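You operate a simulated robot arm through the tools that you are given. There is no shell and no other tool. Be economical: measure what you need, move in short steps, check, and stop when the job is done.

You run a simulated robot arm. Do the job below in one go: nothing can be reset, and whatever is moved stays where it is left.

Task
Put the yellow oil sponge on the bench before the stirrer marked stock. Then put the job card on the top of the filling bench away on the side table half for balance goods. Then take the large cap pack on the top of the filling bench and put it away on the side table half for balance goods. Then put the purple brush on top of the white stand. Then take the teal wipe and leave it on the near balance corner of the island. Then put the medium blue swatch on the deck of the trolley away on the side table half for instrument goods. Then take the bead jar on the low board for instrument goods and put it away on the side table half for balance goods. Then open the tools drawer. The order counts. Set down upright: yellow oil sponge, job card, purple brush, bead jar.

Only the result counts: the job must be done as asked and must still hold three seconds after the hand-in. Knocking over, shifting, dropping, spilling or breaking anything else fails it. Lids that push on must go on centred and level and be pressed home; caps that screw on are set level and turned clockwise until they are tight.

Robot
A 5-joint arm with a two-finger parallel gripper on a trunk, on a base that drives. Base frame: it is fixed to the floor where the robot stands at the start and does not move with it; the origin is under the middle of the robot, x ahead of it, y to its left, z up; the surface under the hand at the start is at about z = 850. Lengths are in mm, angles in rad, forces in N, time in s.
It reaches about 1134 mm from its shoulder. Its first joint turns from -2.601 to 2.601 rad. Places, roughly: bead jar [-3250, 750, 500]; bench before the stirrer marked stock (30x17 cm) [5220, 620, 840]; job card [-750, -2000, 1000]; large cap pack [-1750, -2000, 750]; medium blue swatch [-3750, -2000, 750]; near balance corner of the island [1000, 0, 800]; purple brush (12x5x8 cm) [-3400, -1900, 700]; side table half for balance goods [-2800, 1100, 800]; side table half for instrument goods [-3200, 1100, 800]; teal wipe (11x8x5 cm) [-3600, -2100, 700]; tools drawer [1400, 3000, 600]; white stand (17x17x13 cm) [-3200, 1600, 500]; yellow oil sponge (6x4x5 cm) [700, 100, 900]. Payload 1.57 kg.
The TCP is the grasp point between the finger pads, 30 mm short of the fingertips. In the tool frame z runs along the fingers and y along their closing line. Largest opening 110 mm; finger width 24, thickness 12; the body of the gripper, 48 by 112 mm, starts 78 mm behind the TCP.
Orientation is that of the tool frame in the base frame, as [roll, pitch, yaw] about the fixed x, y, z axes, in that order (R = Rz(yaw) Ry(pitch) Rx(roll)). With the fingers straight down and closing along the base's y, the tool's x points along the base's -x, its y along +y and its z along -z.

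Tools
- The arm moves only by the tool apply_moves. Its argument "plan" is a list of rows, each a list of 7 numbers: the shift along the base's x, y, z in mm, then the turn, a rotation vector about the base's x, y, z in rad, then the opening, from 0 (shut) to 1 (fully open). In form: [[tx, ty, tz, wx, wy, wz, claw], ...]. A call has 1 to 8 rows; each row is the pose to reach, as a shift and turn from the pose commanded when the call began. Rows are played at 5 a second. More than 50 mm and 0.15 rad between two rows, or a gripper value outside its range, and nothing of the call is played. A pose out of reach is approached as far as the arm can. The call stops where the force on the tool passes 40 N (or 10 N more than at its start, if that is more) or the arm is blocked; 0.2 s more then pass. Each finger travels about 72 mm/s and halts on what it meets, pressing with about 26 N; the grip force reading is that of the motor and also rises with nothing between the fingers. The clock runs only during rows and for 0.2 s after the last one: add rows that repeat a pose to give the fingers time. The reply holds the time, the measured pose of the TCP, the force on the tool along the base axes, the opening and the grip force, in the units named above and with some noise, with the torque about the TCP (base axes, N m) and any sound that the robot's microphone picked up, and new pictures: "show" is both (left out), scene, wrist or none.
- Cameras (640 x 400 px; columns grow to the right, rows downward): "scene" is now at [36.3, 160.9, 1805.7]; the picture's right is [-0.16, -0.99, 0.00], its down [-0.69, 0.11, -0.71] and it looks along [0.70, -0.11, -0.70] (base axes); focal length 258 px, centre (320, 200). "wrist" rides on the gripper at [70, 16, -141] in the tool frame; the picture's right is [-0.23, 0.97, 0.00], its down [-0.86, -0.20, -0.48] and it looks along [-0.47, -0.11, 0.88] (tool axes); focal length 222 px, centre (320, 200). There is no depth. A picture from a camera that has moved, and an enlarged one, comes with that camera's place and axes in the base frame and with its lens.
- slide_trunk(by): slides the trunk up (or, below 0, down) by that many mm; the arm and the scene camera ride with it, the base frame stays. It gives what a move gives, with no picture.
- drive_base(legs): drives the robot by 1 to 6 legs, each [ahead, turn to the left] in mm and rad, along the robot's own axes; the way and the turn of a leg run together, so that a leg with both is an arc; at most 1500 mm and 3.142 rad a leg. The arm and the cameras ride along, it lands a little off, and it stops where it bumps. It gives what a move gives, and a new picture of the scene camera.
- turn_head(pan, tilt): turns the head with the scene camera to pan (to the left, within 2.705 rad either way) and tilt (down, from -0.506 to 1.204), counted from straight ahead of the robot. It gives what a move gives, and a new picture of the scene camera.
- zoom(camera, box): a new picture of the part [left, top, right, bottom] of that camera's present view, enlarged. No time passes.
- sign_off(): hands the job in; it is judged then, once.

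Work in short steps. Places have to be worked out from the pictures, the camera data and where the tool is seen: move nearer, look again, correct. Check each grasp and each placing, and mend what went wrong. You have 217 turns and 260 pictures in all, those below and enlarged ones among them. Open the gripper and draw the arm clear of the work before you hand the job in, unless the task says otherwise; then end with one line.

The tools are called after ">>>" as a command line: name --pt "numbers of a row" for each row, then --argument value for the rest, lists and objects as JSON in quotes. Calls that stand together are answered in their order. apply_moves: Moves the arm, as the interface text tells. Its arguments: {"type":"object","properties":{"plan":{"type":"array","items":{"type":"array","items":{"type":"number"}}},"show":{"type":"string","enum":["both","scene","wrist","none"]}},"required":["plan"]} The other tools are called the same way: slide_trunk (by) slides the trunk up or down; drive_base (legs) drives the base; turn_head (pan, tilt) turns the head that bears the scene camera; zoom (camera, box) takes an enlarged picture of a part of a camera's view; sign_off () hands the job in.

At the start:

```text
time_s: 0.0
eef_pos: [679.4, 8.0, 1088.1]
tool_rot: [3.141, -0.001, 3.126]
contact_force: [0.8, -0.6, 0.0]
torque: [-0.01, 0.04, 0.02]
finger_gap: 109.9
grip_force: 0.1
trunk travel left (down, up): [-820.0, 150.0]
robot x, y, heading: [-2.1, 5.9, 0.003]
head pan, tilt: [-0.161, 0.78]
```

scene: 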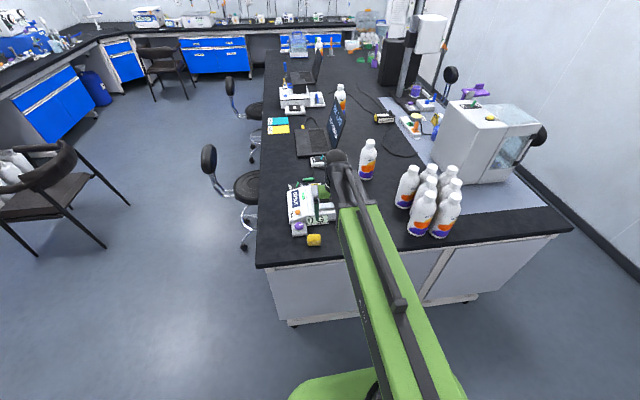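
wrist: 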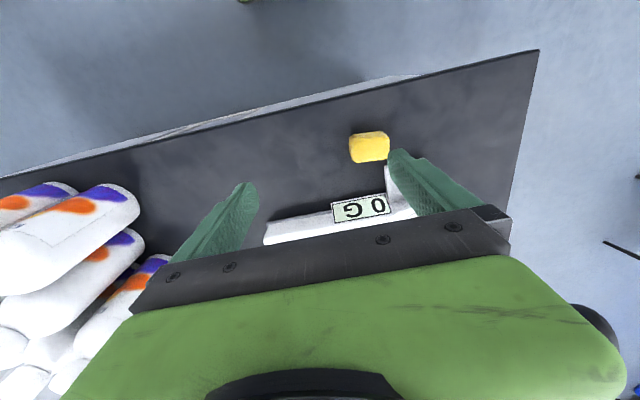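

I'll take a closer look at the sponge and its surroundings first.

>>> zoom --camera "scene" --box '[250, 160, 410, 260]'

>>> zoom --camera "wrist" --box '[260, 80, 500, 230]'

>>> zoom --camera "scene" --box '[80, 0, 400, 200]'

```text
4.00 times, centred on (330, 210) of scene
camera zoom: at [36.3, 160.9, 1805.7], right [-0.16, -0.99, 0.0], down [-0.69, 0.11, -0.71], along [0.7, -0.11, -0.7], focal length 1032 px, centre (280, 160)
```

zoom: 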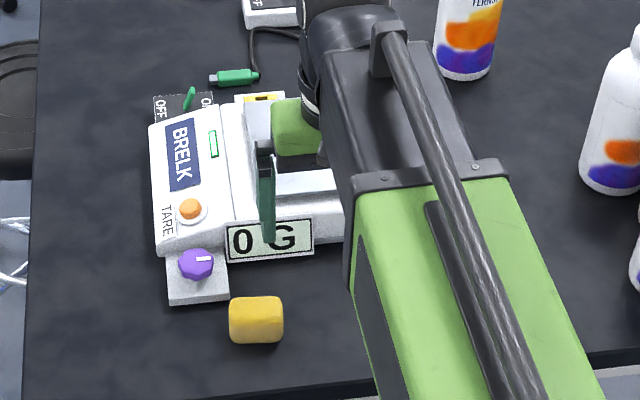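

```text
2.67 times, centred on (380, 155) of wrist
camera zoom: at [609.6, 24.9, 1227.8], right [0.24, 0.97, 0.0], down [0.85, -0.21, 0.48], along [0.46, -0.12, -0.88], focal length 592 px, centre (160, 320)
```

zoom: 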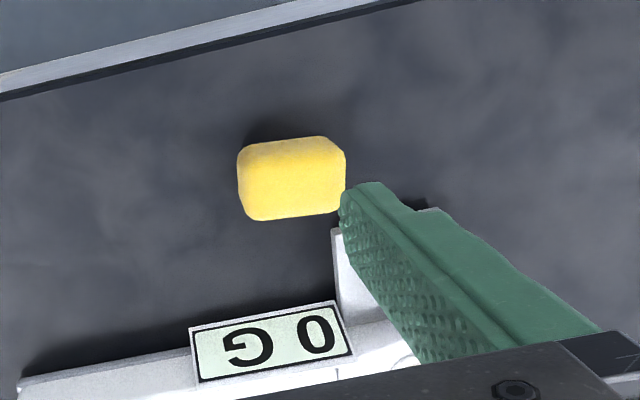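

```text
2.00 times, centred on (240, 100) of scene
camera zoom: at [36.3, 160.9, 1805.7], right [-0.16, -0.99, 0.0], down [-0.69, 0.11, -0.71], along [0.7, -0.11, -0.7], focal length 516 px, centre (480, 400)
```

zoom: 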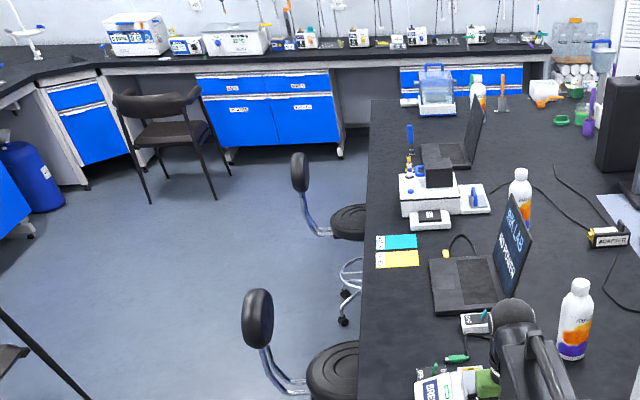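

The sponge centre is near [717, 75], with its long side roughly along y. I'll move over it and stop at z ≈ 960 to check.

>>> apply_moves --pt "20 35 0 0 0 0 1" --pt "38 67 -30 0 0 0 1" --pt "38 67 -75 0 0 0 1" --pt "38 67 -115 0 0 0 1" --pt "38 67 -128 0 0 0 1" --show "wrist"

```text
time_s: 1.2
eef_pos: [714.5, 74.8, 1087.3]
tool_rot: [3.141, 0.0, 3.125]
contact_force: [-0.5, -0.1, 0.1]
torque: [0.04, 0.0, -0.02]
finger_gap: 110.3
grip_force: 0.0
out of reach, approached as far as the arm can: row 2, 3, 4, 5
trunk travel left (down, up): [-820.0, 150.0]
robot x, y, heading: [5.0, 6.1, -0.001]
head pan, tilt: [-0.161, 0.78]
camera wrist: at [645.7, 92.5, 1227.8], right [0.24, 0.97, 0.0], down [0.85, -0.21, 0.48], along [0.46, -0.12, -0.88], focal length 222 px, centre (320, 200)
```

wrist: 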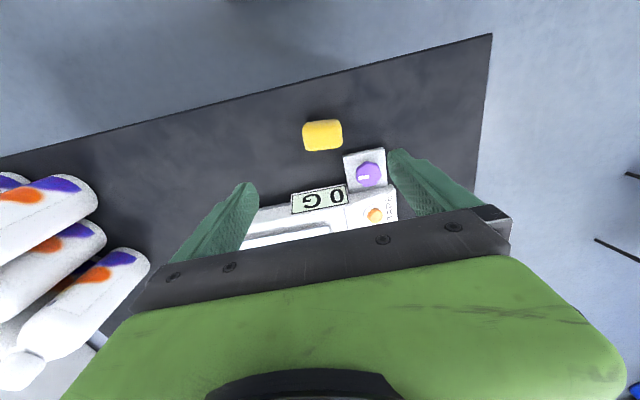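

The sponge checks out at about [715, 76]. The arm alone can't go lower here, so I'll use the trunk to descend.

>>> slide_trunk --by -125

>>> zoom --camera "wrist" --box '[160, 60, 480, 260]'

```text
time_s: 2.7
eef_pos: [715.6, 74.5, 962.0]
tool_rot: [-3.141, 0.0, 3.127]
contact_force: [0.4, 0.4, -0.5]
torque: [-0.01, 0.01, -0.02]
finger_gap: 109.9
grip_force: 0.1
trunk travel left (down, up): [-695.0, 275.0]
robot x, y, heading: [-2.5, 3.6, 0.004]
head pan, tilt: [-0.161, 0.78]
```

```text
2.00 times, centred on (320, 160) of wrist
camera zoom: at [645.7, 92.4, 1102.8], right [0.24, 0.97, 0.0], down [0.85, -0.21, 0.48], along [0.46, -0.12, -0.88], focal length 444 px, centre (320, 280)
```

zoom: 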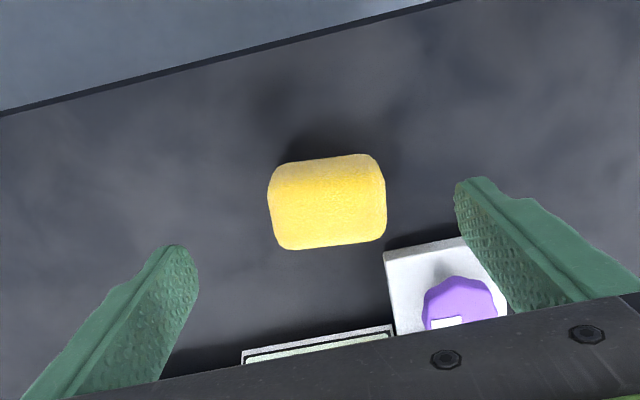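

I'll align with the sponge (about −0.15 rad) and nudge to [719, 77], then lower the trunk the rest of the way.

>>> apply_moves --pt "3 2 0 0 0 -0.1 1" --pt "3 2 0 0 0 -0.15 1" --show "none"

>>> slide_trunk --by -76

>>> zoom --camera "wrist" --box '[160, 60, 480, 260]'

```text
time_s: 3.3
eef_pos: [717.6, 78.1, 961.7]
tool_rot: [-3.141, -0.001, 2.975]
contact_force: [0.6, 0.4, 0.7]
torque: [-0.01, -0.04, -0.02]
finger_gap: 109.7
grip_force: 0.0
trunk travel left (down, up): [-695.0, 275.0]
robot x, y, heading: [3.8, 4.5, 0.001]
head pan, tilt: [-0.161, 0.78]
```

```text
time_s: 4.5
eef_pos: [717.9, 77.1, 887.0]
tool_rot: [3.142, 0.001, 2.975]
contact_force: [-0.9, 0.0, 0.3]
torque: [-0.01, -0.03, 0.01]
finger_gap: 110.2
grip_force: 0.0
trunk travel left (down, up): [-619.0, 351.0]
robot x, y, heading: [0.1, 2.3, 0.002]
head pan, tilt: [-0.161, 0.78]
```

```text
2.00 times, centred on (320, 160) of wrist
camera zoom: at [652.0, 105.6, 1026.8], right [0.38, 0.92, 0.0], down [0.81, -0.34, 0.48], along [0.44, -0.18, -0.88], focal length 444 px, centre (320, 280)
```

zoom: 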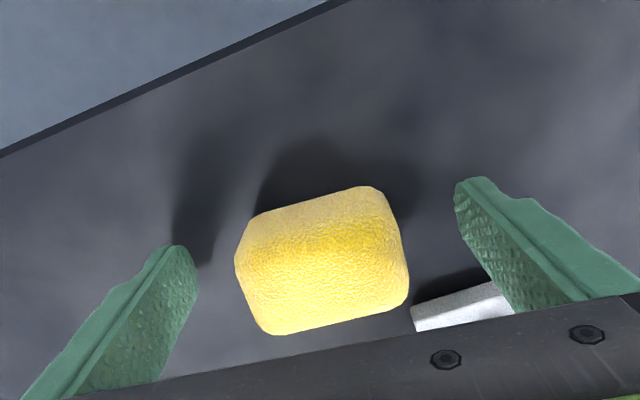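

The sponge is centred between the fingers and aligned. Closing now.

>>> apply_moves --pt "0 0 0 0 0 0 0.4" --pt "0 0 0 0 0 0 0.35" --pt "0 0 0 0 0 0 0.35" --pt "0 0 0 0 0 0 0.35" --show "none"

>>> slide_trunk --by 120

>>> zoom --camera "wrist" --box '[160, 60, 480, 260]'

```text
time_s: 5.5
eef_pos: [717.5, 77.9, 886.6]
tool_rot: [-3.141, 0.0, 2.976]
contact_force: [0.2, 0.1, 0.1]
torque: [0.01, 0.03, 0.06]
finger_gap: 60.3
grip_force: 26.3
trunk travel left (down, up): [-619.0, 351.0]
robot x, y, heading: [1.8, 6.7, -0.0]
head pan, tilt: [-0.161, 0.78]
```

```text
time_s: 7.0
eef_pos: [717.2, 78.6, 1005.3]
tool_rot: [3.14, -0.001, 2.975]
contact_force: [0.9, -0.1, -0.5]
torque: [0.0, -0.03, 0.02]
finger_gap: 60.1
grip_force: 25.9
trunk travel left (down, up): [-739.0, 231.0]
robot x, y, heading: [-0.2, 6.8, 0.002]
head pan, tilt: [-0.161, 0.78]
```

```text
2.00 times, centred on (320, 160) of wrist
camera zoom: at [652.1, 105.7, 1146.7], right [0.38, 0.92, 0.0], down [0.81, -0.34, 0.48], along [0.44, -0.18, -0.88], focal length 444 px, centre (320, 280)
```

zoom: 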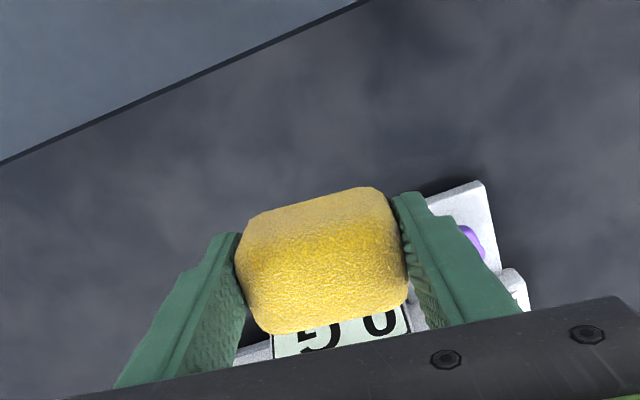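

The sponge is held at a 60 mm gap. I'll back away from the island and turn left, then look along the aisle.

>>> drive_base --legs '[[-450, 0], [0, 1.57]]'

>>> turn_head --pan -0.6 --tilt 0.45

```text
time_s: 13.6
eef_pos: [-543.4, 722.1, 1005.4]
tool_rot: [3.139, 0.001, -1.725]
contact_force: [1.2, 0.5, -0.7]
torque: [-0.01, 0.1, -0.01]
finger_gap: 59.4
grip_force: 25.7
trunk travel left (down, up): [-739.0, 231.0]
robot x, y, heading: [-494.0, 3.7, 1.569]
head pan, tilt: [-0.161, 0.78]
camera scene: at [-648.3, 38.6, 1725.0], right [0.99, -0.16, 0.0], down [-0.11, -0.69, -0.71], along [0.11, 0.7, -0.7], focal length 258 px, centre (320, 200)
```

scene: 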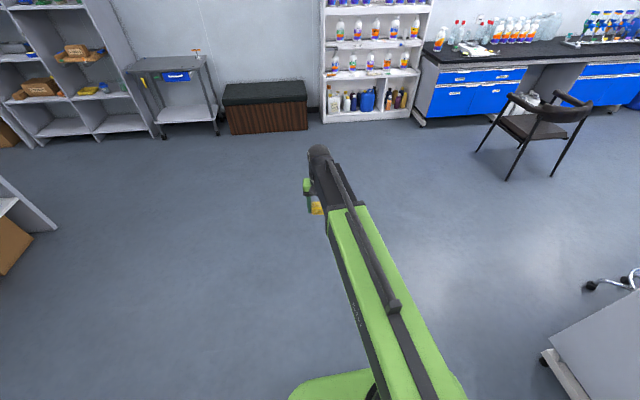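

```text
time_s: 14.5
eef_pos: [-543.1, 723.3, 1007.1]
tool_rot: [-3.14, 0.0, -1.725]
contact_force: [0.0, 0.1, -0.6]
torque: [0.01, 0.01, 0.05]
finger_gap: 59.5
grip_force: 26.2
trunk travel left (down, up): [-739.0, 231.0]
robot x, y, heading: [-495.9, 5.7, 1.569]
head pan, tilt: [-0.6, 0.45]
camera scene: at [-611.2, 35.3, 1753.5], right [0.82, -0.57, 0.0], down [-0.25, -0.36, -0.9], along [0.51, 0.74, -0.44], focal length 258 px, centre (320, 200)
```

scene: 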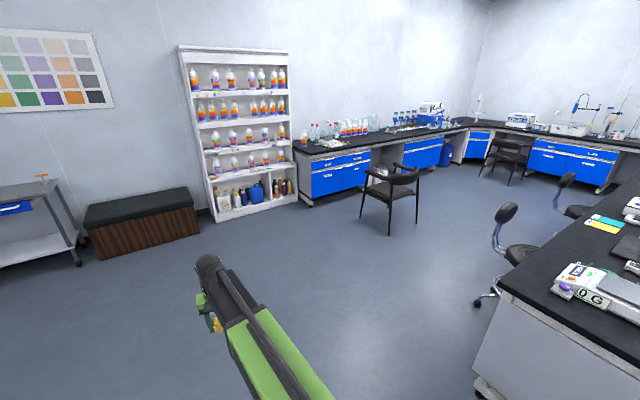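

The aisle at y ≈ 1150 is clear between the chair (y > 1700) and the stools (y < 700). I'll drive up to it and along it.

>>> drive_base --legs '[[1150, 0], [0, -1.569], [1400, 0], [1400, 0]]'

>>> turn_head --pan 0 --tilt 0.5

```text
time_s: 37.4
eef_pos: [3017.8, 846.2, 1005.8]
tool_rot: [-3.141, 0.001, 2.889]
contact_force: [-0.1, 0.4, -0.5]
torque: [0.03, 0.04, -0.01]
finger_gap: 59.1
grip_force: 25.7
trunk travel left (down, up): [-739.0, 231.0]
robot x, y, heading: [2294.7, 865.7, -0.099]
head pan, tilt: [-0.6, 0.45]
camera scene: at [2342.7, 980.2, 1753.5], right [-0.64, -0.77, 0.0], down [-0.33, 0.28, -0.9], along [0.69, -0.58, -0.44], focal length 258 px, centre (320, 200)
```

scene: 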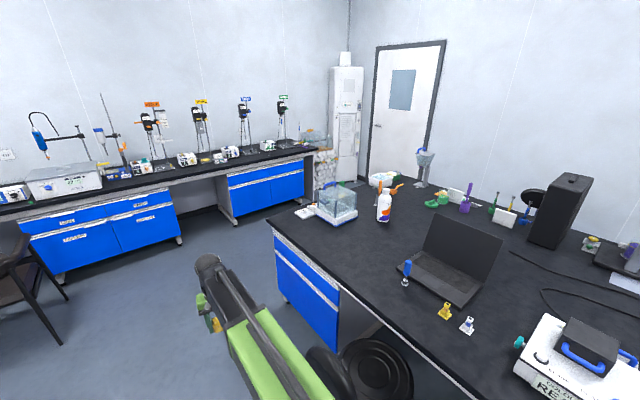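

```text
time_s: 38.4
eef_pos: [3017.7, 845.9, 1006.7]
tool_rot: [3.141, 0.001, 2.89]
contact_force: [0.8, 0.3, 0.5]
torque: [-0.03, -0.01, 0.01]
finger_gap: 59.1
grip_force: 26.1
trunk travel left (down, up): [-739.0, 231.0]
robot x, y, heading: [2297.0, 866.0, -0.09]
head pan, tilt: [0.0, 0.499]
camera scene: at [2362.6, 1030.4, 1749.1], right [-0.1, -1.0, 0.0], down [-0.48, 0.05, -0.88], along [0.87, -0.09, -0.48], focal length 258 px, centre (320, 200)
```

scene: 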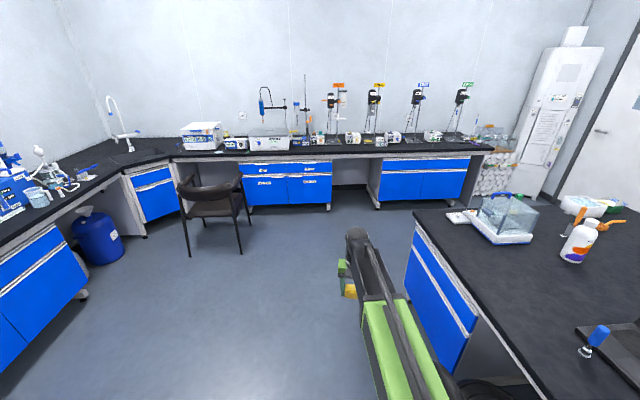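

I've drifted a bit right, towards the second stool. Before steering, I'll zoom on the stirrers to read the labels.

>>> zoom --camera "scene" --box '[300, 70, 500, 195]'

```text
3.20 times, centred on (400, 132) of scene
camera zoom: at [2362.6, 1030.4, 1749.1], right [-0.1, -1.0, 0.0], down [-0.48, 0.05, -0.88], along [0.87, -0.09, -0.48], focal length 825 px, centre (64, 416)
```

zoom: 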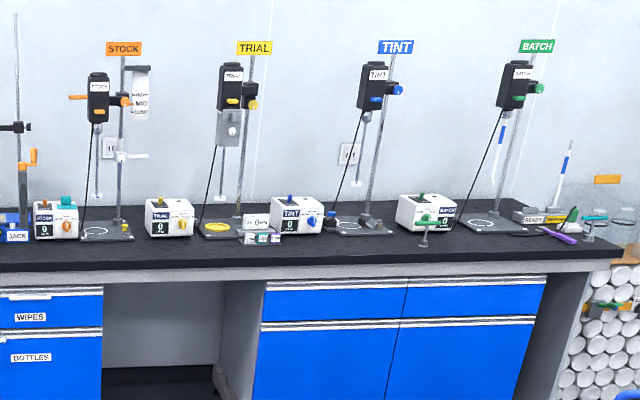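

"STOCK" is the leftmost stirrer, with its stand base front near x ≈ 5330 and the bench edge at x ≈ 5085. I'll steer left around the stool, then in towards it.

>>> drive_base --legs '[[0, 0.35], [900, 0], [0, -0.6], [600, 0]]'

```text
time_s: 48.8
eef_pos: [4402.0, 669.7, 1005.0]
tool_rot: [3.141, 0.001, 2.628]
contact_force: [0.1, -0.1, -0.7]
torque: [0.04, -0.03, -0.03]
finger_gap: 59.3
grip_force: 25.8
trunk travel left (down, up): [-739.0, 231.0]
robot x, y, heading: [3714.9, 876.0, -0.367]
head pan, tilt: [0.0, 0.499]
camera scene: at [3819.9, 1019.5, 1749.1], right [-0.36, -0.93, 0.0], down [-0.45, 0.17, -0.88], along [0.82, -0.31, -0.48], focal length 258 px, centre (320, 200)
```

scene: 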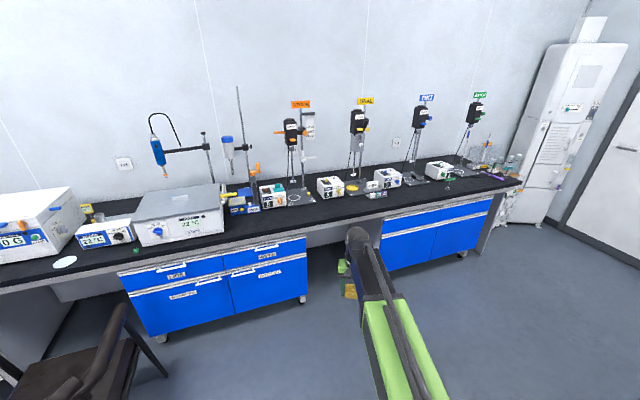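

Next I'll drive ahead 700 mm, then square up with the bench.

>>> drive_base --legs '[[650, 0], [0, 0.365]]'

>>> turn_head --pan 0 --tilt 0.8

>>> zoom --camera "wrist" --box '[0, 0, 640, 400]'

```text
time_s: 53.5
eef_pos: [5036.1, 676.6, 1006.8]
tool_rot: [-3.14, 0.001, 2.972]
contact_force: [-0.3, -0.8, -0.8]
torque: [0.07, 0.0, 0.02]
finger_gap: 59.6
grip_force: 25.8
trunk travel left (down, up): [-739.0, 231.0]
robot x, y, heading: [4320.3, 654.6, -0.033]
head pan, tilt: [0.0, 0.499]
camera scene: at [4370.3, 817.1, 1749.3], right [-0.03, -1.0, 0.0], down [-0.48, 0.02, -0.88], along [0.88, -0.03, -0.48], focal length 258 px, centre (320, 200)
```

scene: 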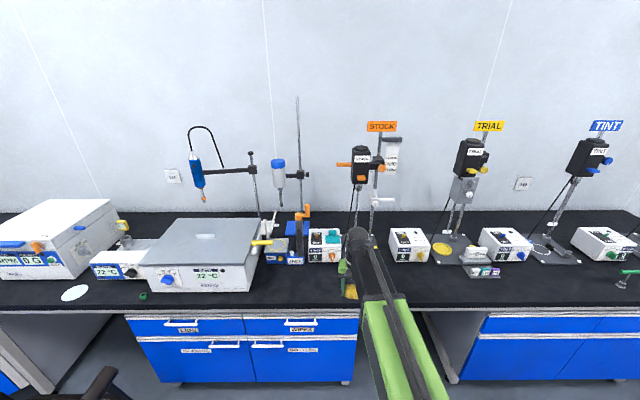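

```text
time_s: 54.3
eef_pos: [5036.1, 676.9, 1006.2]
tool_rot: [-3.141, 0.0, 2.973]
contact_force: [-0.4, -0.2, 0.0]
torque: [0.01, 0.0, -0.01]
finger_gap: 59.6
grip_force: 26.3
trunk travel left (down, up): [-739.0, 231.0]
robot x, y, heading: [4318.4, 649.7, -0.031]
head pan, tilt: [0.0, 0.799]
camera scene: at [4360.3, 819.1, 1723.2], right [-0.03, -1.0, 0.0], down [-0.72, 0.02, -0.7], along [0.7, -0.02, -0.72], focal length 258 px, centre (320, 200)
```

scene: 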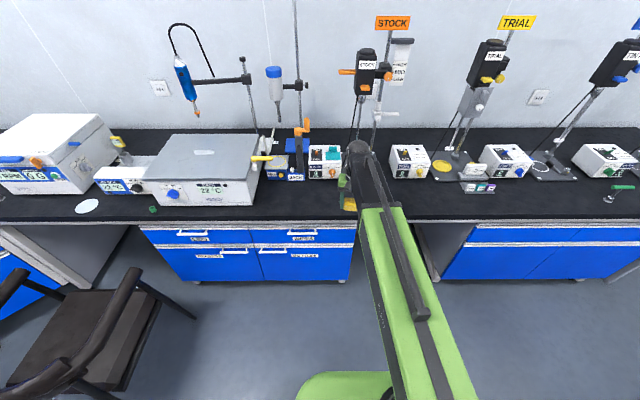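

```text
1.00 times, centred on (320, 200) of wrist (not enlarged: the box is as wide or as high as the picture)
camera zoom: at [4970.3, 705.2, 1146.9], right [0.39, 0.92, 0.0], down [0.81, -0.34, 0.48], along [0.44, -0.19, -0.88], focal length 222 px, centre (320, 200)
```

zoom: 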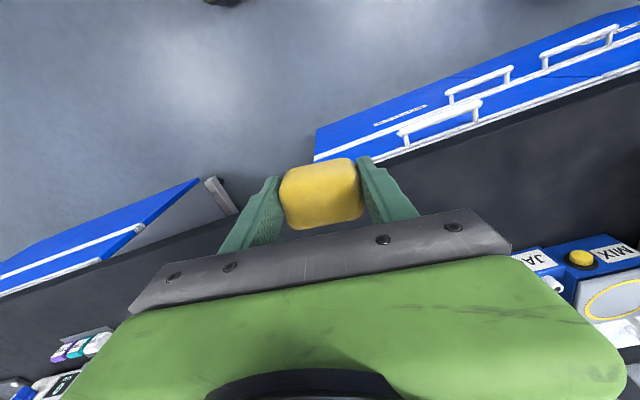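

The target is about [5215, 612], in front of the stock box and stand. I'll drive 175 mm further so the hand is over the bench, then correct y with the arm.

>>> drive_base --legs '[[178, 0]]'

>>> apply_moves --pt "0 -30 0 0 0 0 0.35" --pt "0 -58 0 0 0 0 0.35" --show "both"

```text
time_s: 55.8
eef_pos: [5220.5, 671.6, 1005.0]
tool_rot: [-3.141, 0.002, 2.974]
contact_force: [0.4, -0.6, -0.9]
torque: [-0.01, 0.03, -0.04]
finger_gap: 59.1
grip_force: 26.1
trunk travel left (down, up): [-739.0, 231.0]
robot x, y, heading: [4504.3, 646.0, -0.028]
head pan, tilt: [0.0, 0.799]
camera scene: at [4544.9, 813.2, 1723.1], right [-0.03, -1.0, 0.0], down [-0.72, 0.02, -0.7], along [0.7, -0.02, -0.72], focal length 258 px, centre (320, 200)
```

scene: 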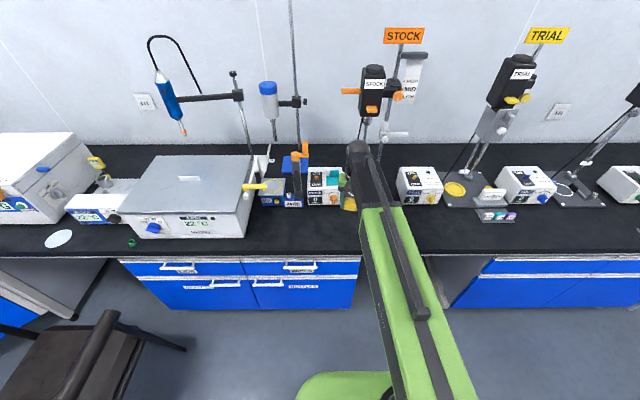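

```text
time_s: 56.4
eef_pos: [5218.3, 614.8, 1005.6]
tool_rot: [-3.141, -0.001, 2.973]
contact_force: [0.5, 0.0, -1.0]
torque: [0.02, 0.02, 0.03]
finger_gap: 59.5
grip_force: 25.8
trunk travel left (down, up): [-739.0, 231.0]
robot x, y, heading: [4500.2, 647.3, -0.034]
head pan, tilt: [0.0, 0.799]
camera scene: at [4543.2, 812.8, 1723.2], right [-0.03, -1.0, 0.0], down [-0.72, 0.02, -0.7], along [0.7, -0.02, -0.72], focal length 258 px, centre (320, 200)
camera wrist: at [5153.2, 641.7, 1146.8], right [0.39, 0.92, 0.0], down [0.81, -0.34, 0.48], along [0.44, -0.19, -0.88], focal length 222 px, centre (320, 200)
```

scene: 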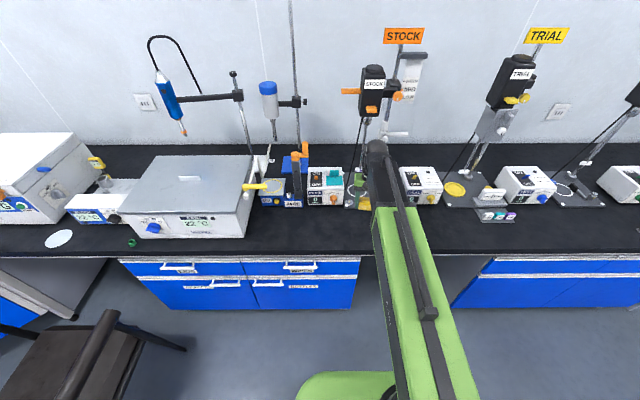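
wrist: 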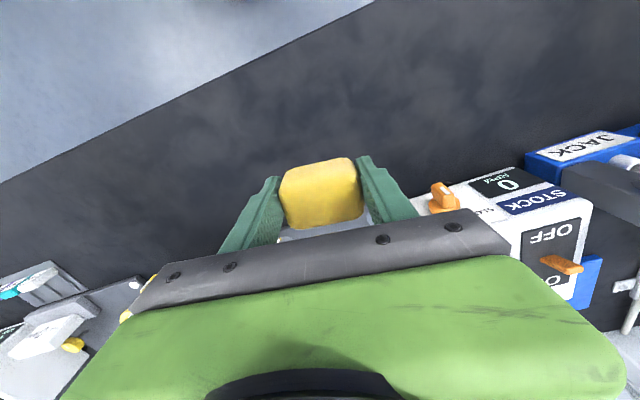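

The hand is at [5218, 615] with clear bench below. Lowering to just above the surface.

>>> slide_trunk --by -111

>>> zoom --camera "wrist" --box '[160, 60, 480, 260]'

```text
time_s: 57.8
eef_pos: [5219.4, 614.3, 894.9]
tool_rot: [3.141, -0.001, 2.973]
contact_force: [-0.5, -0.3, -0.5]
torque: [0.01, 0.02, 0.02]
finger_gap: 59.4
grip_force: 25.8
trunk travel left (down, up): [-628.0, 342.0]
robot x, y, heading: [4500.3, 644.7, -0.035]
head pan, tilt: [0.0, 0.799]
```

```text
2.00 times, centred on (320, 160) of wrist
camera zoom: at [5153.3, 642.2, 1035.8], right [0.39, 0.92, 0.0], down [0.81, -0.34, 0.48], along [0.44, -0.19, -0.88], focal length 444 px, centre (320, 280)
```

zoom: 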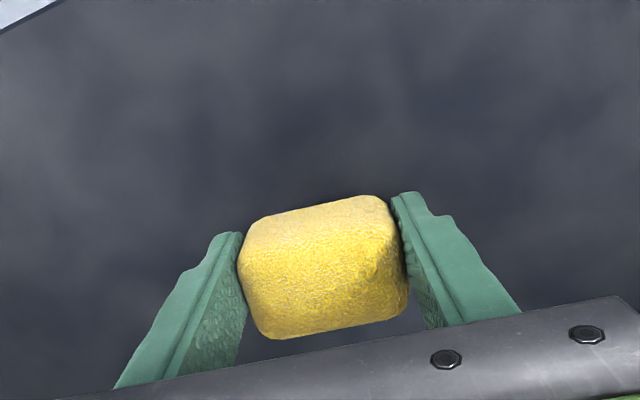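

No contact yet, so I'll continue down in small steps.

>>> slide_trunk --by -6

>>> slide_trunk --by -4

```text
time_s: 58.4
eef_pos: [5218.4, 614.2, 889.3]
tool_rot: [3.139, 0.0, 2.974]
contact_force: [0.2, 0.0, -0.5]
torque: [-0.01, 0.0, 0.03]
finger_gap: 59.7
grip_force: 25.8
trunk travel left (down, up): [-622.0, 348.0]
robot x, y, heading: [4501.4, 649.8, -0.033]
head pan, tilt: [0.0, 0.799]
```

```text
time_s: 58.9
eef_pos: [5218.8, 613.2, 885.4]
tool_rot: [-3.142, 0.002, 2.974]
contact_force: [4.9, -0.6, 15.3]
torque: [0.01, -0.21, 0.02]
finger_gap: 59.2
grip_force: 26.5
trunk travel left (down, up): [-618.0, 352.0]
robot x, y, heading: [4503.0, 644.8, -0.033]
head pan, tilt: [0.0, 0.799]
```

Contact (15 N up) at the same height as the pick-up. Releasing, then raising.

>>> apply_moves --pt "0 0 0 0 0 0 0.6" --pt "0 0 0 0 0 0 0.9" --pt "0 0 0 0 0 0 0.9" --show "none"

>>> slide_trunk --by 150

>>> zoom --camera "wrist" --box '[0, 0, 640, 400]'

```text
time_s: 59.7
eef_pos: [5219.2, 614.7, 884.5]
tool_rot: [-3.141, 0.0, 2.974]
contact_force: [-0.8, -0.2, 0.1]
torque: [-0.04, -0.03, -0.03]
finger_gap: 99.1
grip_force: 0.2
trunk travel left (down, up): [-618.0, 352.0]
robot x, y, heading: [4503.6, 646.6, -0.032]
head pan, tilt: [0.0, 0.799]
```

```text
time_s: 61.4
eef_pos: [5218.8, 613.8, 1035.4]
tool_rot: [3.141, 0.0, 2.975]
contact_force: [-0.2, 0.0, -0.2]
torque: [0.0, 0.0, 0.01]
finger_gap: 98.9
grip_force: 0.1
trunk travel left (down, up): [-768.0, 202.0]
robot x, y, heading: [4499.2, 642.9, -0.035]
head pan, tilt: [0.0, 0.799]
```

```text
1.00 times, centred on (320, 200) of wrist (not enlarged: the box is as wide or as high as the picture)
camera zoom: at [5153.3, 642.2, 1175.7], right [0.39, 0.92, 0.0], down [0.81, -0.34, 0.48], along [0.44, -0.19, -0.88], focal length 222 px, centre (320, 200)
```

zoom: 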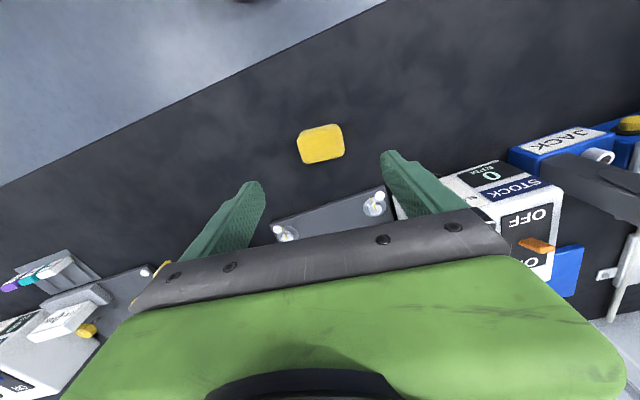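

The sponge stands on the bench directly in front of the stock stirrer's plate. I'll back out and reverse down the aisle.

>>> drive_base --legs '[[-450, 0], [0, -0.37], [-1000, 0], [0, 0.4]]'

```text
time_s: 71.4
eef_pos: [3813.6, 1056.6, 1034.9]
tool_rot: [3.141, 0.001, 2.971]
contact_force: [0.2, -0.3, -0.3]
torque: [0.08, -0.01, 0.0]
finger_gap: 99.0
grip_force: 0.0
trunk travel left (down, up): [-768.0, 202.0]
robot x, y, heading: [3096.8, 1090.8, -0.045]
head pan, tilt: [0.0, 0.799]
camera scene: at [3139.9, 1262.2, 1752.2], right [-0.05, -1.0, 0.0], down [-0.72, 0.03, -0.7], along [0.7, -0.03, -0.72], focal length 258 px, centre (320, 200)
```

scene: 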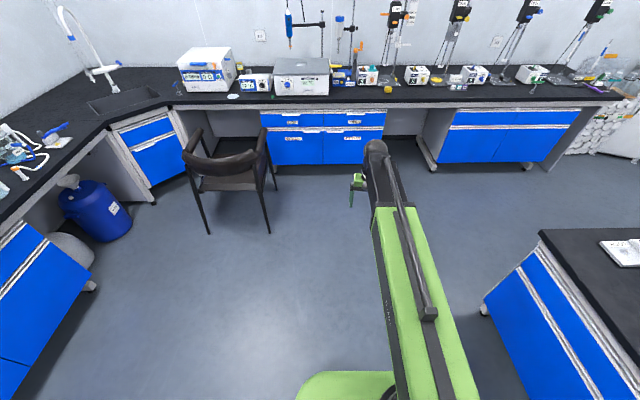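

On track at y ≈ 1090. I'll correct the heading and keep reversing.

>>> drive_base --legs '[[0, 0.045], [-1400, 0]]'

>>> turn_head --pan -2.6 --tilt 0.5

```text
time_s: 78.7
eef_pos: [2436.0, 1087.3, 1035.7]
tool_rot: [3.141, 0.001, 2.978]
contact_force: [-0.5, 0.0, 0.5]
torque: [0.02, -0.03, 0.0]
finger_gap: 99.0
grip_force: 0.1
trunk travel left (down, up): [-768.0, 202.0]
robot x, y, heading: [1721.0, 1119.7, -0.035]
head pan, tilt: [0.0, 0.799]
camera scene: at [1761.7, 1290.0, 1752.1], right [-0.03, -1.0, 0.0], down [-0.72, 0.02, -0.7], along [0.7, -0.02, -0.72], focal length 258 px, centre (320, 200)
```

scene: 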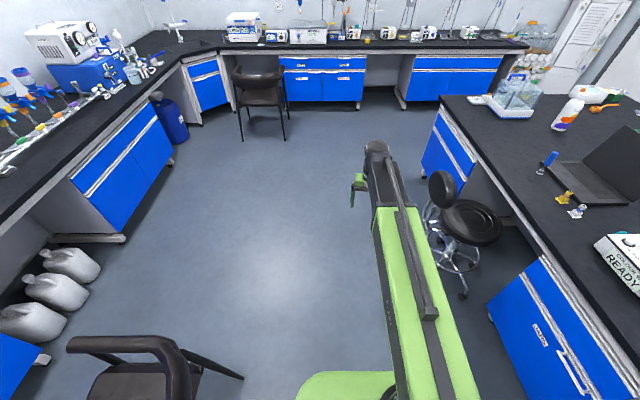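

```text
time_s: 81.0
eef_pos: [2437.2, 1088.1, 1035.0]
tool_rot: [3.141, 0.0, 2.979]
contact_force: [-0.5, 0.3, 0.5]
torque: [0.01, -0.03, 0.01]
finger_gap: 99.1
grip_force: 0.0
trunk travel left (down, up): [-768.0, 202.0]
robot x, y, heading: [1718.8, 1123.9, -0.033]
head pan, tilt: [-2.601, 0.499]
camera scene: at [1601.9, 1248.4, 1778.1], right [-0.49, 0.87, 0.0], down [0.42, 0.23, -0.88], along [-0.77, -0.43, -0.48], focal length 258 px, centre (320, 200)
```

scene: 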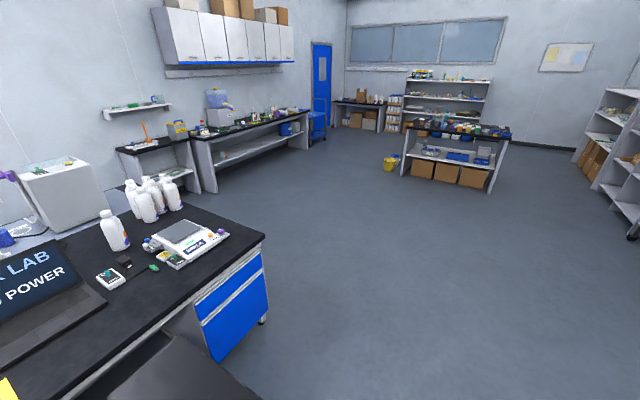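

The way back is open: filling bench along the −y wall, side table at far centre. I'll reverse past the island end, then turn to face the −y wall.

>>> drive_base --legs '[[0, 0.03], [-1200, 0], [-1100, 0], [0, -1.55], [1000, 0]]'

>>> turn_head --pan -0.3 --tilt 0.5

```text
time_s: 101.4
eef_pos: [-592.0, -575.8, 1034.9]
tool_rot: [3.141, -0.001, 1.454]
contact_force: [-0.2, -0.5, 0.7]
torque: [0.01, -0.01, 0.0]
finger_gap: 99.0
grip_force: 0.0
trunk travel left (down, up): [-768.0, 202.0]
robot x, y, heading: [-590.1, 141.9, -1.561]
head pan, tilt: [-2.601, 0.499]
camera scene: at [-468.0, 266.7, 1778.1], right [0.85, 0.52, 0.0], down [0.25, -0.41, -0.88], along [-0.46, 0.75, -0.48], focal length 258 px, centre (320, 200)
```

scene: 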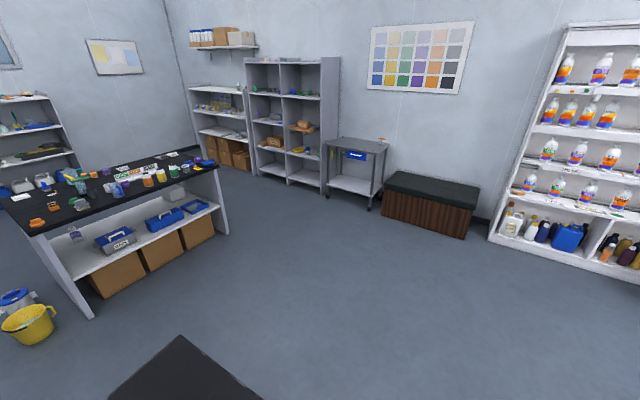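

```text
time_s: 103.5
eef_pos: [-592.6, -574.6, 1034.8]
tool_rot: [-3.141, 0.0, 1.454]
contact_force: [-0.1, 0.2, -0.8]
torque: [0.01, 0.0, -0.01]
finger_gap: 99.0
grip_force: 0.0
trunk travel left (down, up): [-768.0, 202.0]
robot x, y, heading: [-589.5, 142.9, -1.558]
head pan, tilt: [-0.3, 0.499]
camera scene: at [-446.4, 102.5, 1778.1], right [-0.96, 0.29, 0.0], down [0.14, 0.46, -0.88], along [-0.25, -0.84, -0.48], focal length 258 px, centre (320, 200)
```

scene: 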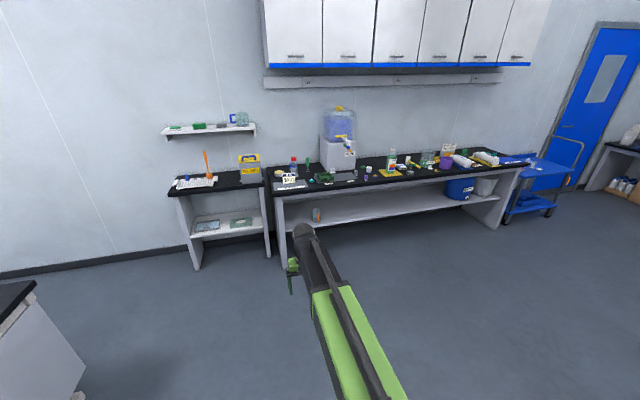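

The filling bench is ahead and the blue trolley is to the right. I'll zoom to find the job card and cap pack.

>>> zoom --camera "scene" --box '[160, 100, 360, 225]'

>>> zoom --camera "scene" --box '[350, 120, 510, 220]'

```text
3.20 times, centred on (260, 162) of scene
camera zoom: at [-446.4, 102.5, 1778.1], right [-0.96, 0.29, 0.0], down [0.14, 0.46, -0.88], along [-0.25, -0.84, -0.48], focal length 825 px, centre (512, 320)
```

zoom: 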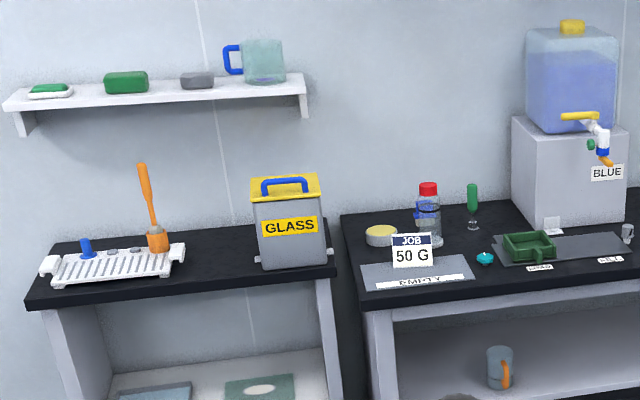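

```text
4.00 times, centred on (430, 170) of scene
camera zoom: at [-446.4, 102.5, 1778.1], right [-0.96, 0.29, 0.0], down [0.14, 0.46, -0.88], along [-0.25, -0.84, -0.48], focal length 1032 px, centre (-120, 320)
```

zoom: 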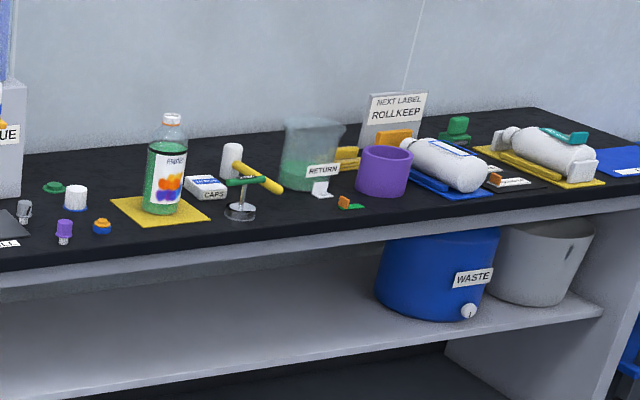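

The job card is a standing card at about [-760, -1885]. I'll drive so the hand hovers just before it.

>>> drive_base --legs '[[0, -0.15], [1080, 0], [0, 0.14]]'

>>> turn_head --pan 0 --tilt 0.75

>>> zoom --camera "wrist" --box '[0, 0, 640, 400]'

```text
time_s: 110.3
eef_pos: [-698.3, -1652.5, 1035.2]
tool_rot: [-3.141, 0.0, 1.488]
contact_force: [0.0, 0.7, -0.1]
torque: [0.0, 0.01, 0.01]
finger_gap: 99.1
grip_force: 0.0
trunk travel left (down, up): [-768.0, 202.0]
robot x, y, heading: [-719.1, -936.0, -1.539]
head pan, tilt: [-0.3, 0.499]
camera scene: at [-571.0, -972.2, 1778.1], right [-0.96, 0.26, 0.0], down [0.13, 0.46, -0.88], along [-0.23, -0.85, -0.48], focal length 258 px, centre (320, 200)
```

scene: 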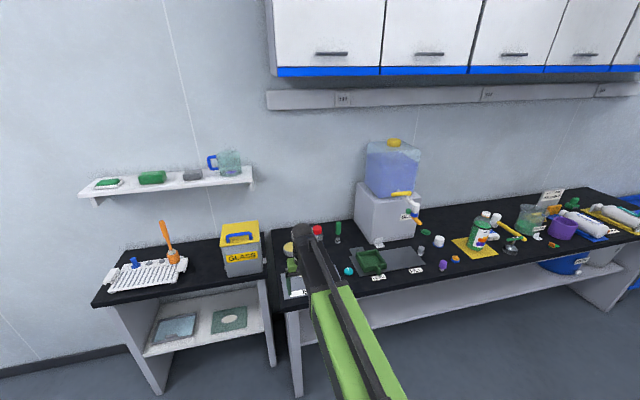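

```text
time_s: 111.1
eef_pos: [-696.5, -1652.8, 1034.8]
tool_rot: [3.14, 0.0, 1.488]
contact_force: [0.3, -0.5, 0.8]
torque: [0.0, -0.01, -0.04]
finger_gap: 98.7
grip_force: 0.0
trunk travel left (down, up): [-768.0, 202.0]
robot x, y, heading: [-719.0, -937.6, -1.535]
head pan, tilt: [0.0, 0.75]
camera scene: at [-544.7, -968.0, 1756.2], right [-1.0, -0.03, 0.0], down [-0.02, 0.68, -0.73], along [0.02, -0.73, -0.68], focal length 258 px, centre (320, 200)
```

scene: 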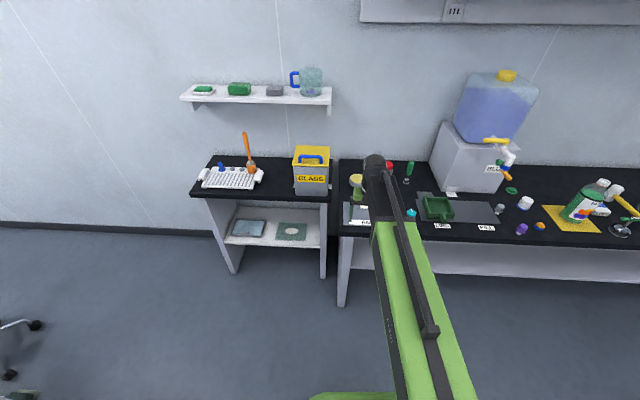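

```text
1.00 times, centred on (320, 200) of wrist (not enlarged: the box is as wide or as high as the picture)
camera zoom: at [-674.9, -1585.2, 1175.8], right [0.95, -0.31, 0.0], down [-0.27, -0.84, 0.48], along [-0.15, -0.46, -0.88], focal length 222 px, centre (320, 200)
```

zoom: 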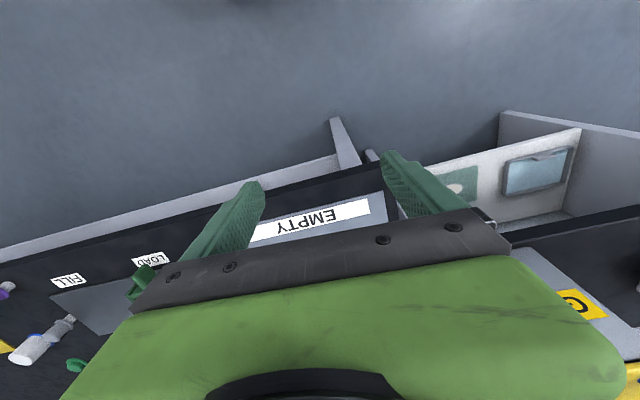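

The arm hides the card, so I'll swing it right a little to look.

>>> apply_moves --pt "-45 0 0 0 0 0 0.9" --pt "-90 0 0 0 0 0 0.9" --pt "-135 0 0 0 0 0 0.9" --pt "-180 5 0 0 0 0 0.9" --pt "-220 10 0 0 0 0 0.9" --show "scene"

>>> zoom --camera "scene" --box '[320, 140, 480, 240]'

```text
time_s: 112.3
eef_pos: [-916.9, -1644.3, 1034.6]
tool_rot: [3.14, -0.001, 1.488]
contact_force: [-0.2, -0.2, 0.7]
torque: [-0.02, -0.05, 0.0]
finger_gap: 99.1
grip_force: 0.0
out of reach, approached as far as the arm can: row 2
trunk travel left (down, up): [-768.0, 202.0]
robot x, y, heading: [-720.7, -940.0, -1.534]
head pan, tilt: [0.0, 0.75]
camera scene: at [-545.0, -968.0, 1756.2], right [-1.0, -0.03, 0.0], down [-0.02, 0.68, -0.73], along [0.03, -0.73, -0.68], focal length 258 px, centre (320, 200)
```

scene: 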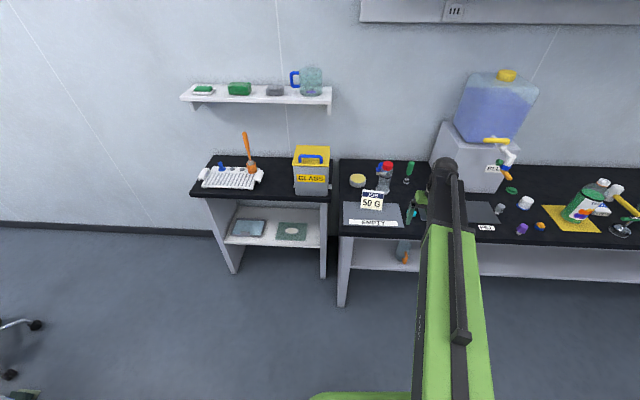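

```text
4.00 times, centred on (400, 190) of scene
camera zoom: at [-545.0, -968.0, 1756.2], right [-1.0, -0.03, 0.0], down [-0.02, 0.68, -0.73], along [0.03, -0.73, -0.68], focal length 1032 px, centre (0, 240)
```

zoom: 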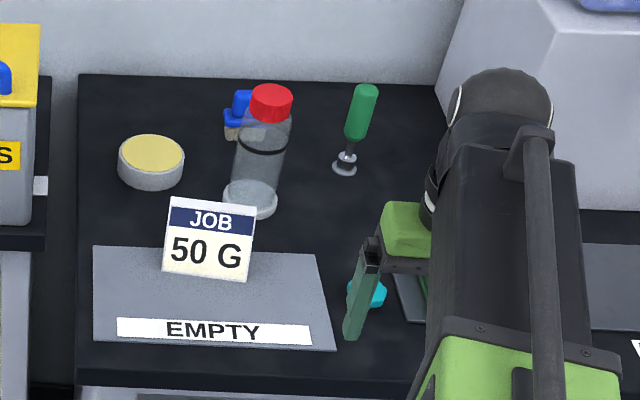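

The card is about 105 mm wide, upright near [-761, -1880], its normal along roughly (0.18, 0.98), and its top is near z ≈ 960. I'll bring the arm back and spin the hand so the fingers close across the card's thickness.

>>> apply_moves --pt "20 0 0 0 0 0.147 0.9" --pt "40 0 0 0 0 0.294 0.9" --pt "60 0 0 0 0 0.441 0.9" --pt "80 0 0 0 0 0.588 0.9" --pt "100 0 0 0 0 0.735 0.9" --pt "115 0 0 0 0 0.882 0.9" --pt "130 0 0 0 0 1.029 0.9" --pt "150 0 0 0 0 1.17 0.9" --show "none"

>>> apply_moves --pt "0 0 0 0 0 0.15 0.7" --pt "0 0 0 0 0 0.3 0.7" --show "none"

>>> drive_base --legs '[[200, 0]]'

>>> zoom --camera "wrist" --box '[0, 0, 640, 400]'

```text
time_s: 114.1
eef_pos: [-767.1, -1642.0, 1035.6]
tool_rot: [3.141, -0.001, 2.661]
contact_force: [-0.2, -0.2, 0.2]
torque: [0.02, -0.01, 0.0]
finger_gap: 99.1
grip_force: 0.0
trunk travel left (down, up): [-768.0, 202.0]
robot x, y, heading: [-720.3, -938.3, -1.534]
head pan, tilt: [0.0, 0.75]
```

```text
time_s: 114.7
eef_pos: [-769.0, -1642.8, 1035.5]
tool_rot: [-3.141, -0.001, 2.961]
contact_force: [-0.2, 0.2, -0.4]
torque: [-0.02, 0.01, 0.01]
finger_gap: 77.1
grip_force: 0.1
trunk travel left (down, up): [-768.0, 202.0]
robot x, y, heading: [-716.0, -939.3, -1.539]
head pan, tilt: [0.0, 0.75]
```

```text
time_s: 116.3
eef_pos: [-757.3, -1847.0, 1034.1]
tool_rot: [3.141, -0.001, 2.963]
contact_force: [0.0, -0.5, 0.9]
torque: [0.02, -0.01, -0.02]
finger_gap: 77.0
grip_force: 0.1
trunk travel left (down, up): [-768.0, 202.0]
robot x, y, heading: [-712.3, -1139.9, -1.532]
head pan, tilt: [0.0, 0.75]
camera scene: at [-537.5, -1172.4, 1756.1], right [-1.0, -0.04, 0.0], down [-0.02, 0.68, -0.73], along [0.03, -0.73, -0.68], focal length 258 px, centre (320, 200)
```

scene: 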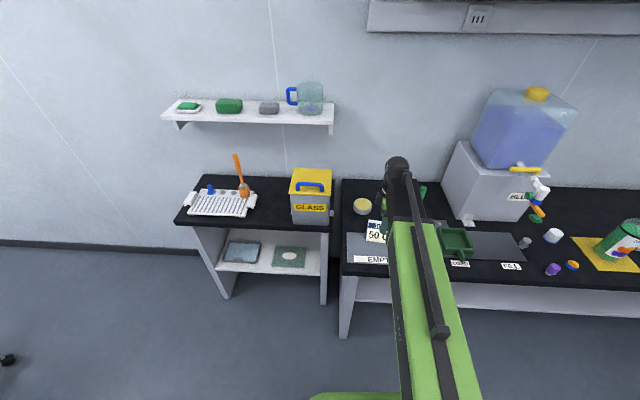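

```text
1.00 times, centred on (320, 200) of wrist (not enlarged: the box is as wide or as high as the picture)
camera zoom: at [-823.2, -1818.5, 1175.1], right [0.4, 0.92, 0.0], down [0.81, -0.35, 0.48], along [0.44, -0.19, -0.88], focal length 222 px, centre (320, 200)
```

zoom: 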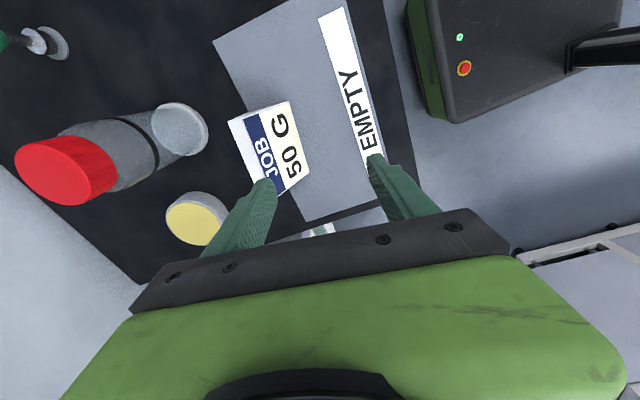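

>>> zoom --camera "wrist" --box '[200, 80, 360, 220]'

```text
2.86 times, centred on (280, 150) of wrist
camera zoom: at [-823.2, -1818.5, 1175.1], right [0.4, 0.92, 0.0], down [0.81, -0.35, 0.48], along [0.44, -0.19, -0.88], focal length 635 px, centre (434, 343)
```

zoom: 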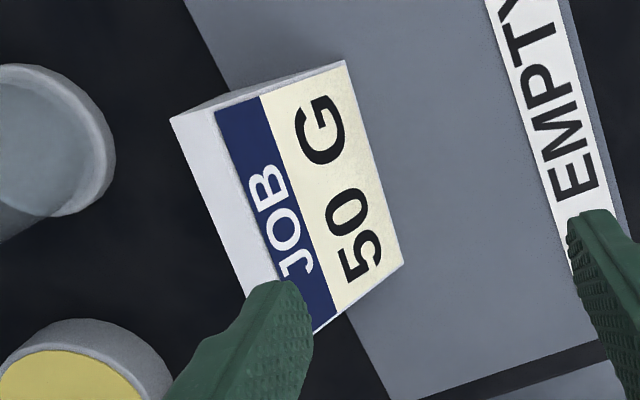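

The card is a block with a front face sloping back, roughly 15 mm thick at the top. I'll shift −x to see its end profile before choosing the grasp.

>>> apply_moves --pt "-45 0 0 0 0 0 0.7" --pt "-90 0 0 0 0 0 0.7" --pt "-135 0 0 0 0 0 0.7" --show "none"

>>> zoom --camera "wrist" --box '[180, 130, 420, 280]'

```text
time_s: 117.1
eef_pos: [-891.4, -1846.5, 1034.6]
tool_rot: [-3.141, 0.002, 2.964]
contact_force: [0.1, 0.3, 0.8]
torque: [0.01, -0.06, 0.01]
finger_gap: 76.9
grip_force: 0.2
trunk travel left (down, up): [-768.0, 202.0]
robot x, y, heading: [-706.8, -1136.6, -1.535]
head pan, tilt: [0.0, 0.75]
```

```text
2.67 times, centred on (300, 205) of wrist
camera zoom: at [-957.0, -1818.2, 1175.7], right [0.4, 0.92, 0.0], down [0.81, -0.35, 0.48], along [0.44, -0.19, -0.88], focal length 592 px, centre (373, 187)
```

zoom: 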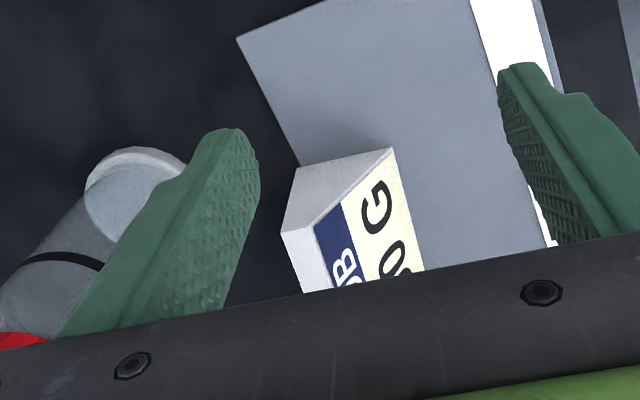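

It's a wedge: vertical back, sloped front, top at z ≈ 930, parallel ends about 105 mm apart. Gripping the parallel ends (opening 110) is cleanest, so I'll spin the hand back to close along the card's width and look.

>>> apply_moves --pt "20 10 0 0 0 -0.148 0.9" --pt "40 20 0 0 0 -0.296 1" --pt "60 20 0 0 0 -0.444 1" --pt "80 20 0 0 0 -0.592 1" --pt "100 20 0 0 0 -0.74 1" --pt "121 20 0 0 0 -0.888 1" --pt "121 20 0 0 0 -1.036 1" --pt "121 20 0 0 0 -1.184 1" --show "none"

>>> apply_moves --pt "0 -10 0 0 0 -0.148 1" --pt "0 -20 0 0 0 -0.296 1" --pt "0 -30 0 0 0 -0.39 1" --show "wrist"

```text
time_s: 118.9
eef_pos: [-772.0, -1824.9, 1035.4]
tool_rot: [3.141, 0.0, 1.775]
contact_force: [-0.5, 0.4, 0.7]
torque: [0.0, 0.02, 0.01]
finger_gap: 109.8
grip_force: 0.1
trunk travel left (down, up): [-768.0, 202.0]
robot x, y, heading: [-710.1, -1139.8, -1.532]
head pan, tilt: [0.0, 0.75]
```

```text
time_s: 119.7
eef_pos: [-772.5, -1854.2, 1035.1]
tool_rot: [3.14, -0.001, 1.387]
contact_force: [0.3, 0.6, -0.7]
torque: [-0.02, 0.01, 0.04]
finger_gap: 110.0
grip_force: 0.1
trunk travel left (down, up): [-768.0, 202.0]
robot x, y, heading: [-709.0, -1140.8, -1.533]
head pan, tilt: [0.0, 0.75]
camera wrist: at [-742.6, -1789.8, 1175.7], right [0.92, -0.4, 0.0], down [-0.35, -0.8, 0.48], along [-0.19, -0.44, -0.88], focal length 222 px, centre (320, 200)
```

wrist: 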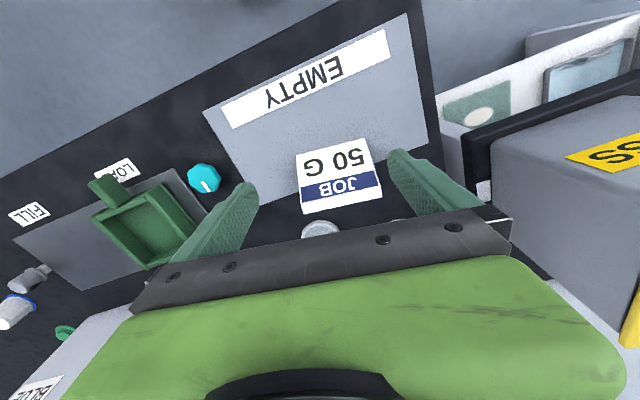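

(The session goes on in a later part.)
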